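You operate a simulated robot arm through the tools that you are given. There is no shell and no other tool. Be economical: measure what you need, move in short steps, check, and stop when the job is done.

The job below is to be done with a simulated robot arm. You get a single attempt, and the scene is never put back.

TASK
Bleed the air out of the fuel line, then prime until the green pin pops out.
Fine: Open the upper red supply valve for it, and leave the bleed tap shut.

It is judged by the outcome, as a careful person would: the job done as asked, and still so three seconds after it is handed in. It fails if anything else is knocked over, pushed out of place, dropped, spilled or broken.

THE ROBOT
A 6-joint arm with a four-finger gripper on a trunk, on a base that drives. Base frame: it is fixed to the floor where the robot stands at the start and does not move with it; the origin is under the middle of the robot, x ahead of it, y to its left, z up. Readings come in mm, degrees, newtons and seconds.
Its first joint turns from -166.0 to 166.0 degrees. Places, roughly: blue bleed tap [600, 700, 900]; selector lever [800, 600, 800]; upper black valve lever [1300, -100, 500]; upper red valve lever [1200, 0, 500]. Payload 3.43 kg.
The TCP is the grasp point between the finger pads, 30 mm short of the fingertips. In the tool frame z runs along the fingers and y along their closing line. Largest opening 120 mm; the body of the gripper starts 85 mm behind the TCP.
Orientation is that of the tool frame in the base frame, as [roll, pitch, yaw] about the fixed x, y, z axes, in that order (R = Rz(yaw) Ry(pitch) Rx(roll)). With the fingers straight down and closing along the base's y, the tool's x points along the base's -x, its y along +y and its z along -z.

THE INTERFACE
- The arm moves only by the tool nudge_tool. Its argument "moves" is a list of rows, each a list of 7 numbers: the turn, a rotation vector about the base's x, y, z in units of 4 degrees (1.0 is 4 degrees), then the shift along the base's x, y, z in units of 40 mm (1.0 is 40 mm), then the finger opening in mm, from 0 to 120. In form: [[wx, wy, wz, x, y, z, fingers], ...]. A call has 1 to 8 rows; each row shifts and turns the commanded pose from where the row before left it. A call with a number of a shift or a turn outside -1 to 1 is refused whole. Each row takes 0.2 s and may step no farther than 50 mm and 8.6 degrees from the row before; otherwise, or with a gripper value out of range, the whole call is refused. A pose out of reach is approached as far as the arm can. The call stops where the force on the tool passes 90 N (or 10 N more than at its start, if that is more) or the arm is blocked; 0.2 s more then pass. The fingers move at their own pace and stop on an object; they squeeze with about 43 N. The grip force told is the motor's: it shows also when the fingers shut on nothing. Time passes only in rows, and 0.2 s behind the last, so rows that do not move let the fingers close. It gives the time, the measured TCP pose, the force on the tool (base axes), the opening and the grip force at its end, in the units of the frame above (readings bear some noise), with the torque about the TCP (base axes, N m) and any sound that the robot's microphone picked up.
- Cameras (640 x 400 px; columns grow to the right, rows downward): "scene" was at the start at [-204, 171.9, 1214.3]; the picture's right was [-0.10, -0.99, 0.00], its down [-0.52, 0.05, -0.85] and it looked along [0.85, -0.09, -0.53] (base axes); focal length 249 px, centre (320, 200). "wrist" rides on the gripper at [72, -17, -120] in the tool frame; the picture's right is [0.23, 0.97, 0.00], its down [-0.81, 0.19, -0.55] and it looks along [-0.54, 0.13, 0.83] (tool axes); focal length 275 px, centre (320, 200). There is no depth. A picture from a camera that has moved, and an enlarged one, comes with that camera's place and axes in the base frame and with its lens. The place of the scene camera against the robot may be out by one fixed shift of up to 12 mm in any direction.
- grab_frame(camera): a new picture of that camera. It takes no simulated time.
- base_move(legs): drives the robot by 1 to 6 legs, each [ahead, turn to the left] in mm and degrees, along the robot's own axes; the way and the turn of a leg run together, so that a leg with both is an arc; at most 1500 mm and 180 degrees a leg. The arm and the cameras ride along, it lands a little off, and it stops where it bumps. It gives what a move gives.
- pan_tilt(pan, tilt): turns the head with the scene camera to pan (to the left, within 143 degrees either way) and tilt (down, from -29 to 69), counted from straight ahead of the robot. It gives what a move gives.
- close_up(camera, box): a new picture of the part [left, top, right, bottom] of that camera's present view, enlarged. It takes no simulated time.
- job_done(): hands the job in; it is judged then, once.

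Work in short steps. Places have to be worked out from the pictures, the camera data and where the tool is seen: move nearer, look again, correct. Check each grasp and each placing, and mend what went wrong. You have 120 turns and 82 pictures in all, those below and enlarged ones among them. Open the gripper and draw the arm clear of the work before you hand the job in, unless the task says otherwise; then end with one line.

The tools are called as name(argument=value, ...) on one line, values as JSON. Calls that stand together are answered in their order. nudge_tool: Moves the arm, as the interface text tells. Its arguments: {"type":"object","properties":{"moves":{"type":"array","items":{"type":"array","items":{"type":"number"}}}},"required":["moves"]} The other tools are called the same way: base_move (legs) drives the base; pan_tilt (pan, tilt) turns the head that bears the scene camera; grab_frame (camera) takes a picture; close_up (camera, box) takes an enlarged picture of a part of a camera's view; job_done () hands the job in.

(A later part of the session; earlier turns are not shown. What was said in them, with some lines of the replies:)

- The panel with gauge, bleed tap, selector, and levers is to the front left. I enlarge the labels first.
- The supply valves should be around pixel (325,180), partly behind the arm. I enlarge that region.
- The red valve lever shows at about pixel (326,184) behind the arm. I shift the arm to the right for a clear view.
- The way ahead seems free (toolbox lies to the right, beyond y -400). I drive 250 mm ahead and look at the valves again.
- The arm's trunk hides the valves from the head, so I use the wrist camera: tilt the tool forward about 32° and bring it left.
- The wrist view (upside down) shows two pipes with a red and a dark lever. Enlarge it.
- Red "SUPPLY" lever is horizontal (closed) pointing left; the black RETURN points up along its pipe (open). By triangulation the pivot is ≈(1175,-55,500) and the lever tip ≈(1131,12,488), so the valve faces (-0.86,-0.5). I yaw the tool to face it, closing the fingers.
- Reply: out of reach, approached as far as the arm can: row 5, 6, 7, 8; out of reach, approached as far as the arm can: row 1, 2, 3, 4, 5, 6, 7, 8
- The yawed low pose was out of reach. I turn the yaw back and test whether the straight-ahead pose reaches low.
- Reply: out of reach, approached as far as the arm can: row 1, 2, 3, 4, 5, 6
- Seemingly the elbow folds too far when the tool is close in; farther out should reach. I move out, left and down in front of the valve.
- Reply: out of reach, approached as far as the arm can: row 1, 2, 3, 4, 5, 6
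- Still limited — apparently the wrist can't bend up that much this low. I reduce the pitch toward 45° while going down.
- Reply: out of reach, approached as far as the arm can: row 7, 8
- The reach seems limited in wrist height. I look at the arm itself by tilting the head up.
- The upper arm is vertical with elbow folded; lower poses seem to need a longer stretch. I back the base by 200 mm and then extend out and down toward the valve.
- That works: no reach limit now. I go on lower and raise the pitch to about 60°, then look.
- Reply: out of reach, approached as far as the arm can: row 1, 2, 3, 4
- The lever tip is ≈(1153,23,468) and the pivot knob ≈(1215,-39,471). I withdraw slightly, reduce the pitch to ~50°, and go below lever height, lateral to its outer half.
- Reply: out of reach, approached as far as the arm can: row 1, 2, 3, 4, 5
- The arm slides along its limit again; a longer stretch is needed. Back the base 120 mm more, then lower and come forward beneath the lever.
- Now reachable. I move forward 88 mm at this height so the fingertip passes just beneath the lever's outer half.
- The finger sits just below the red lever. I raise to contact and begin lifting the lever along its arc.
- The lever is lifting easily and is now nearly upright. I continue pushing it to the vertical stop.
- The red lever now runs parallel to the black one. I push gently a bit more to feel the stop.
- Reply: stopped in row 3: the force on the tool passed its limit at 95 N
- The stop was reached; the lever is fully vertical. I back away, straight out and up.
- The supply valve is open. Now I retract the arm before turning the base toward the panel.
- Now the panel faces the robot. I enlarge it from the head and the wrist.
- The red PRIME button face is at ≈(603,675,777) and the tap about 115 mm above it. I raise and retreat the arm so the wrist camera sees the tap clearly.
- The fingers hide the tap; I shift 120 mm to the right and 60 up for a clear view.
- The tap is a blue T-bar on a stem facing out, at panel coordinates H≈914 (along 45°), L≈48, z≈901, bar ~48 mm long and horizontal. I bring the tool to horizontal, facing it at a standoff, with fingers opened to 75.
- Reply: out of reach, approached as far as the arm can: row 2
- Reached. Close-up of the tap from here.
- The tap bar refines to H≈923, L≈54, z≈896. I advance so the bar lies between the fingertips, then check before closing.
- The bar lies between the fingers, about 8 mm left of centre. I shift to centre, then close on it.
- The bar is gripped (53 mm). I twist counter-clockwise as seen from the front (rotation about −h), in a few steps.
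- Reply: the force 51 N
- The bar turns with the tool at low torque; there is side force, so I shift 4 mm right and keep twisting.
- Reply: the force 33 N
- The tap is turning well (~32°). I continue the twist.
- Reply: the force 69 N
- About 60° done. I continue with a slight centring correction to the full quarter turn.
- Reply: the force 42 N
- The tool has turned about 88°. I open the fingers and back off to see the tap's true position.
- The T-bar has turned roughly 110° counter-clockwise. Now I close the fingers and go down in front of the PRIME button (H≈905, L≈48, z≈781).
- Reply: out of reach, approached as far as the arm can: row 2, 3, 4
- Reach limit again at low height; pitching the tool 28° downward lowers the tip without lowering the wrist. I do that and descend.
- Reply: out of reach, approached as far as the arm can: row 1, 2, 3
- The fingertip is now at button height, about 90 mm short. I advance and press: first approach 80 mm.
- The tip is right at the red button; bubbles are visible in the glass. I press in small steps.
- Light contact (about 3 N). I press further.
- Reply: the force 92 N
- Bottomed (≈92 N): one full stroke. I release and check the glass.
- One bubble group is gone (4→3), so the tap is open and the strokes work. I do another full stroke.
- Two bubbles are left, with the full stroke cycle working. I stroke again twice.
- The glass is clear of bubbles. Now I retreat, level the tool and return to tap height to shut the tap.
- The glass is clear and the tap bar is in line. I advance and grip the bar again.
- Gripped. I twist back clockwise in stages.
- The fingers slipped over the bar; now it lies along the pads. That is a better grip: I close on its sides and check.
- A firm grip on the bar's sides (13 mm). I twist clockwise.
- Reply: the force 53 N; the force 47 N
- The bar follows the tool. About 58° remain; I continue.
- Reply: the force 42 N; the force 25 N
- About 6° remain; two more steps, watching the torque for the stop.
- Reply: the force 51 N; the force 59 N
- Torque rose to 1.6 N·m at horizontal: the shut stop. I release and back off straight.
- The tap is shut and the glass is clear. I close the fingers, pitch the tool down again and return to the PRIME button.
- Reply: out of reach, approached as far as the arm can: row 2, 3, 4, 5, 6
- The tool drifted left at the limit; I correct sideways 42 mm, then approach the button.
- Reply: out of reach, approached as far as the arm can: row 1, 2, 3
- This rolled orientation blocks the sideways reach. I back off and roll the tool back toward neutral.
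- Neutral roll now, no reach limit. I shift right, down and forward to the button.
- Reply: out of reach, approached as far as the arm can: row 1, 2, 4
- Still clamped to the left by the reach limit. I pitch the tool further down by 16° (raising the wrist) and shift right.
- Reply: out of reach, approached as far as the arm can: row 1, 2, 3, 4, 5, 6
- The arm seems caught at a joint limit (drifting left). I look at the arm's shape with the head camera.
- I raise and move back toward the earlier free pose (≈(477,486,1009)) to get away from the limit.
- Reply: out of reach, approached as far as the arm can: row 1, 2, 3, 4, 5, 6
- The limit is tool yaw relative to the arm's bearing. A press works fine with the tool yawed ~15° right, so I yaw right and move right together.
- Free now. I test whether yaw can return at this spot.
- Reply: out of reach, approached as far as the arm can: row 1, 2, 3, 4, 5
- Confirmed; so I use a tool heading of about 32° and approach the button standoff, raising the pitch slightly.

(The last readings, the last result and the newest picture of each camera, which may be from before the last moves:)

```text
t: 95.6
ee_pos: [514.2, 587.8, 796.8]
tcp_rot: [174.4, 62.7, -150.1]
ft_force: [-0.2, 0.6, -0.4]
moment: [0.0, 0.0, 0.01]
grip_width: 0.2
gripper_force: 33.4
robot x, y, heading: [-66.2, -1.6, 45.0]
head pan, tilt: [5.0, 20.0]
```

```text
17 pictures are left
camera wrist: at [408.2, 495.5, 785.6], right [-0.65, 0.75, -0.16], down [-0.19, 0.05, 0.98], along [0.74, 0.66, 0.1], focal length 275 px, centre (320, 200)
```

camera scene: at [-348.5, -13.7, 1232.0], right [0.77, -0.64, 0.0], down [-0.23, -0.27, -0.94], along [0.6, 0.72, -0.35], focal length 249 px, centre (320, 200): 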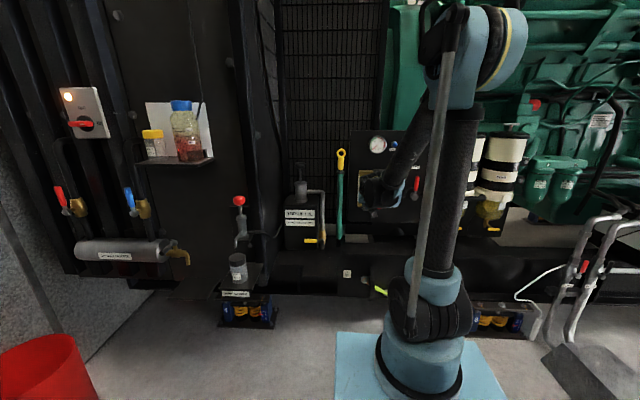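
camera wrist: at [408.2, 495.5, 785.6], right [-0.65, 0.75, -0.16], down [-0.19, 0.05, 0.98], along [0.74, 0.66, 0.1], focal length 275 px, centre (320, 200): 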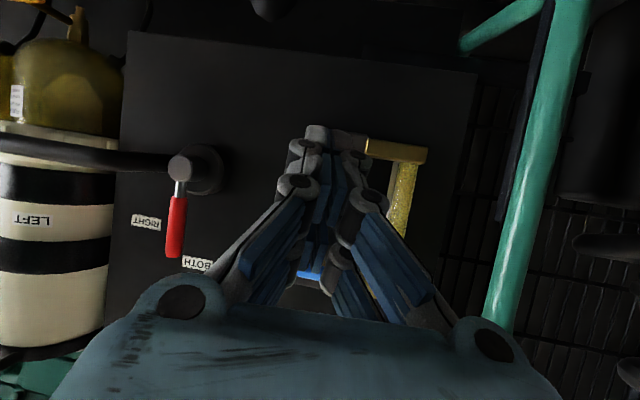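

Standoff reached without limits. I approach to just before contact.

nudge_tool(moves=[[0, 0, 0, 0.52, 0.56, -0.03, 0], [0, 0, 0, 0.52, 0.56, -0.03, 0], [0, 0, 0, 0.52, 0.56, 0, 0], [0, 0, 0, 0, 0, 0, 0]])

close_up(camera="wrist", box=[200, 50, 480, 225])

```text
t: 96.6
ee_pos: [576.5, 656.5, 794.4]
tcp_rot: [174.7, 62.7, -150.0]
ft_force: [-0.1, -0.1, -1.1]
moment: [-0.01, -0.01, 0.01]
grip_width: 0.0
gripper_force: 33.6
robot x, y, heading: [-65.5, 0.1, 45.2]
head pan, tilt: [5.0, 20.0]
```

```text
2.29 times, centred on (340, 138) of wrist
camera zoom: at [470.8, 563.4, 783.3], right [-0.65, 0.75, -0.16], down [-0.19, 0.05, 0.98], along [0.74, 0.66, 0.1], focal length 629 px, centre (274, 343)
```

zoom: 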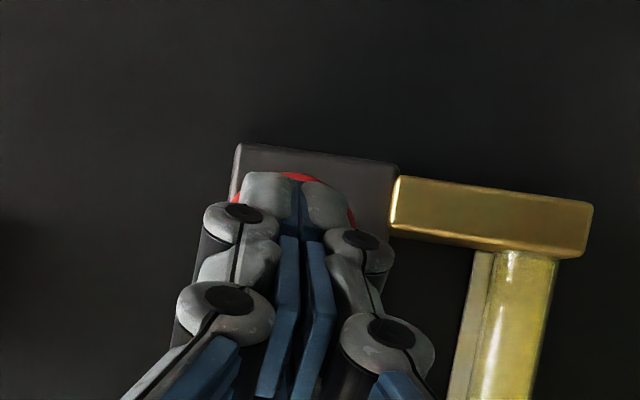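

The fingertips are centred on the red button. I do a full priming stroke.

nudge_tool(moves=[[0, 0, 0, 0.22, 0.22, 0, 0], [0, 0, 0, 0.22, 0.22, 0, 0], [0, 0, 0, 0.22, 0.22, 0, 0], [0, 0, 0, 0, 0, 0, 0]])

nudge_tool(moves=[[0, 0, 0, -0.3, -0.3, 0, 0], [0, 0, 0, -0.36, -0.36, 0, 0], [0, 0, 0, 0, 0, 0, 0]])

close_up(camera="scene", box=[335, 125, 445, 235])

```text
t: 97.6
ee_pos: [600.1, 679.1, 795.5]
tcp_rot: [174.5, 62.6, -150.1]
ft_force: [-55.5, -47.9, 2.8]
moment: [-0.02, 0.06, 0.12]
grip_width: 6.2
gripper_force: 33.4
robot x, y, heading: [-63.5, -3.3, 45.0]
head pan, tilt: [5.0, 20.0]
```

```text
t: 98.4
ee_pos: [575.7, 655.7, 793.3]
tcp_rot: [174.6, 62.8, -149.9]
ft_force: [-0.1, -0.2, 0.4]
moment: [0.04, -0.02, 0.01]
grip_width: 0.1
gripper_force: 33.1
robot x, y, heading: [-64.7, -1.8, 45.2]
head pan, tilt: [5.0, 20.0]
```

```text
3.64 times, centred on (390, 180) of scene
camera zoom: at [-348.4, -13.6, 1232.0], right [0.77, -0.64, 0.0], down [-0.23, -0.27, -0.94], along [0.6, 0.72, -0.35], focal length 907 px, centre (66, 273)
```

zoom: 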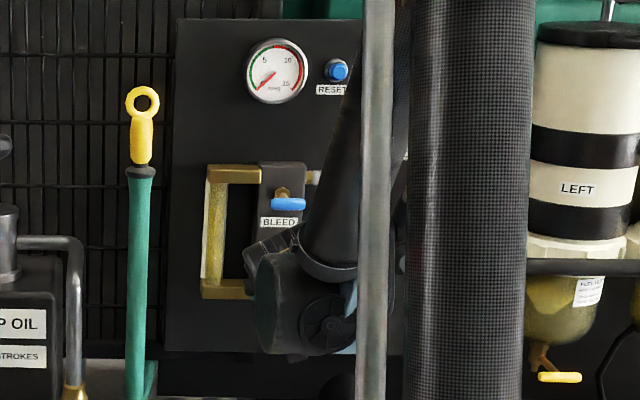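

The stroke bottomed (73 N). The pin's spot is hidden, so I make two more strokes and then look.

nudge_tool(moves=[[0, 0, 0, 0.22, 0.22, 0, 0], [0, 0, 0, 0.22, 0.22, 0, 0], [0, 0, 0, 0.22, 0.22, 0, 0], [0, 0, 0, 0, 0, 0, 0], [0, 0, 0, -0.3, -0.3, 0, 0], [0, 0, 0, -0.36, -0.36, 0, 0], [0, 0, 0, 0, 0, 0, 0]])

nudge_tool(moves=[[0, 0, 0, 0.22, 0.22, 0, 0], [0, 0, 0, 0.22, 0.22, 0, 0], [0, 0, 0, 0.22, 0.22, 0, 0], [0, 0, 0, 0, 0, 0, 0], [0, 0, 0, -0.3, -0.3, 0, 0], [0, 0, 0, -0.36, -0.36, 0, 0], [0, 0, 0, 0, 0, 0, 0]])

close_up(camera="scene", box=[365, 145, 425, 205])

```text
t: 100.0
ee_pos: [576.9, 656.4, 794.0]
tcp_rot: [174.5, 62.7, -150.0]
ft_force: [0.8, -0.1, -0.8]
moment: [0.06, 0.03, 0.02]
grip_width: 0.0
gripper_force: 33.3
robot x, y, heading: [-67.9, -2.2, 45.0]
head pan, tilt: [5.0, 20.0]
```

```text
t: 100.7
ee_pos: [586.3, 664.8, 802.7]
tcp_rot: [174.4, 63.1, -150.3]
ft_force: [1.9, 1.0, -1.5]
moment: [0.03, -0.06, -0.06]
grip_width: 0.0
gripper_force: 33.8
robot x, y, heading: [-66.4, -2.1, 45.2]
head pan, tilt: [5.0, 20.0]
stopped in row 3: the force on the tool passed its limit at 105 N (the readings are from after the stop); the commanded pose is now the measured one
```

```text
6.67 times, centred on (395, 175) of scene
camera zoom: at [-348.4, -13.7, 1232.1], right [0.77, -0.64, 0.0], down [-0.23, -0.27, -0.93], along [0.6, 0.72, -0.35], focal length 1663 px, centre (-180, 367)
```

zoom: 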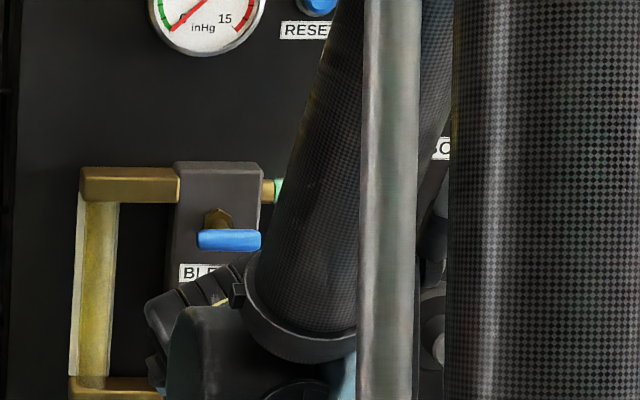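

The resistance jumped and there is a green glint at the fitting. I back off and look.

nudge_tool(moves=[[0, 0, 0, -0.5, -0.5, 0, 0], [0, 0, 0, -0.5, -0.5, 0, 0], [0, 0, 0, -0.5, -0.5, 0.3, 0], [0, 0, 0, -0.5, -0.5, 0.8, 0], [0, 0, -1, 0.4, -0.5, 0.9, 0], [0, 0, -1, 0.4, -0.5, 0.9, 0], [0, 0, -1, 0.4, -0.5, 0.9, 0], [0, 0, -1, 0.4, -0.5, 0.9, 0]])

close_up(camera="scene", box=[335, 125, 445, 235])

grab_frame(camera="wrist")

```text
t: 102.5
ee_pos: [570.1, 505.7, 990.5]
tcp_rot: [174.3, 63.1, -166.4]
ft_force: [0.1, -0.6, 0.6]
moment: [-0.01, 0.0, -0.01]
grip_width: 0.0
gripper_force: 33.2
robot x, y, heading: [-65.5, -2.4, 45.0]
head pan, tilt: [5.0, 20.0]
```

```text
3.64 times, centred on (390, 180) of scene
camera zoom: at [-348.9, -14.2, 1232.0], right [0.77, -0.64, 0.0], down [-0.23, -0.27, -0.94], along [0.6, 0.72, -0.35], focal length 907 px, centre (66, 273)
```

zoom: 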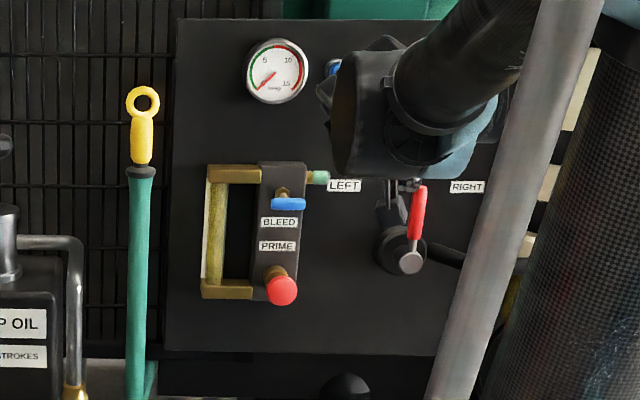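

```text
12 pictures are left
camera wrist: at [443.0, 446.1, 979.4], right [-0.41, 0.9, -0.16], down [-0.17, 0.1, 0.98], along [0.9, 0.43, 0.11], focal length 275 px, centre (320, 200)
```

wrist: 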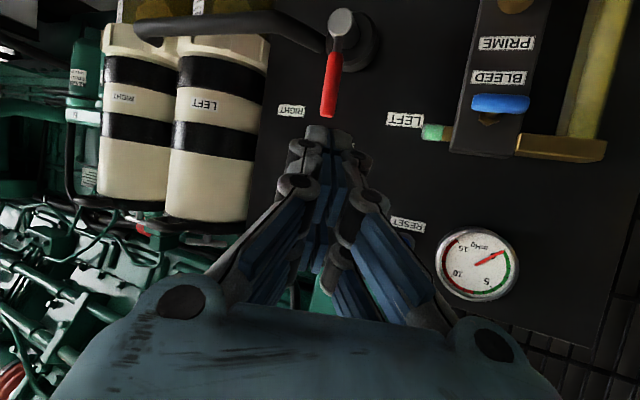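

The fitting now shows green. I zoom in to confirm.

close_up(camera="wrist", box=[380, 60, 600, 180])

close_up(camera="scene", box=[540, 200, 640, 320])

```text
2.91 times, centred on (490, 120) of wrist
camera zoom: at [443.0, 446.1, 979.4], right [-0.41, 0.9, -0.16], down [-0.17, 0.1, 0.98], along [0.9, 0.43, 0.11], focal length 801 px, centre (-174, 433)
```

zoom: 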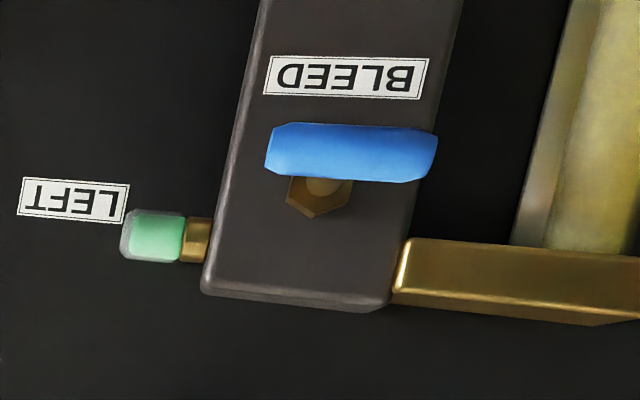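

```text
3.33 times, centred on (590, 260) of scene
camera zoom: at [-348.9, -14.2, 1232.0], right [0.77, -0.64, 0.0], down [-0.23, -0.27, -0.94], along [0.6, 0.72, -0.35], focal length 831 px, centre (-580, 0)
```

zoom: 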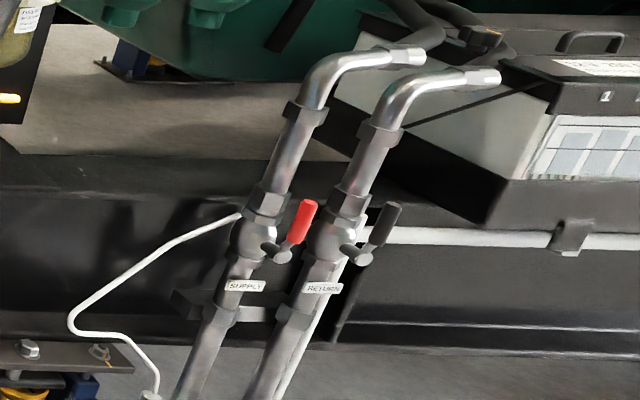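

The green pin is out, the tap is shut, the supply is open and the glass is clear. I draw the arm back, open the gripper and take a last look after a wait.

nudge_tool(moves=[[0, 0, 0, -0.5, -0.5, 0.2, 0], [0, 0, 0, -0.5, -0.5, 0.2, 0], [0, 0, 0, -0.5, -0.5, 0.2, 60], [0, 0, 0, -0.3, -0.3, 0.2, 100], [0, 0, 0, 0, 0, 0, 100], [0, 0, 0, 0, 0, 0, 100]])

close_up(camera="scene", box=[335, 125, 445, 235])

```text
t: 103.9
ee_pos: [498.6, 433.5, 1021.9]
tcp_rot: [174.4, 63.1, -166.4]
ft_force: [0.8, 0.6, 0.2]
moment: [-0.01, 0.0, 0.0]
grip_width: 99.9
gripper_force: 0.2
robot x, y, heading: [-67.8, -0.9, 45.0]
head pan, tilt: [5.0, 20.0]
```

```text
3.64 times, centred on (390, 180) of scene
camera zoom: at [-349.0, -14.2, 1231.9], right [0.77, -0.64, 0.0], down [-0.23, -0.27, -0.94], along [0.6, 0.72, -0.35], focal length 907 px, centre (66, 273)
```

zoom: 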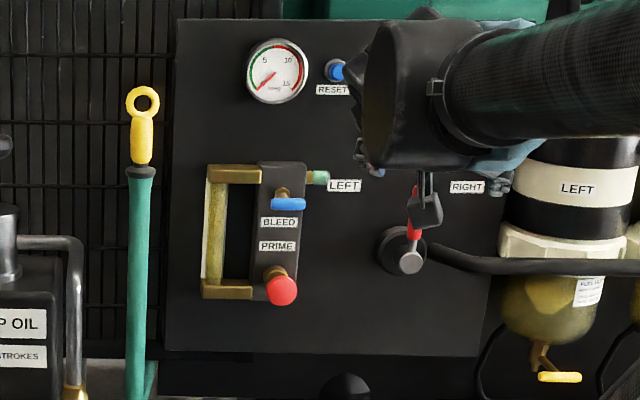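

Everything holds: the pin is green and out, the tap is shut, and the arm is clear with the gripper open. I hand in the job.

job_done()

```text
The job is handed in.
```

The fuel line is bled and primed: the upper red supply valve is open, the sight glass is clear of bubbles, the bleed tap is shut and the green pin is out.
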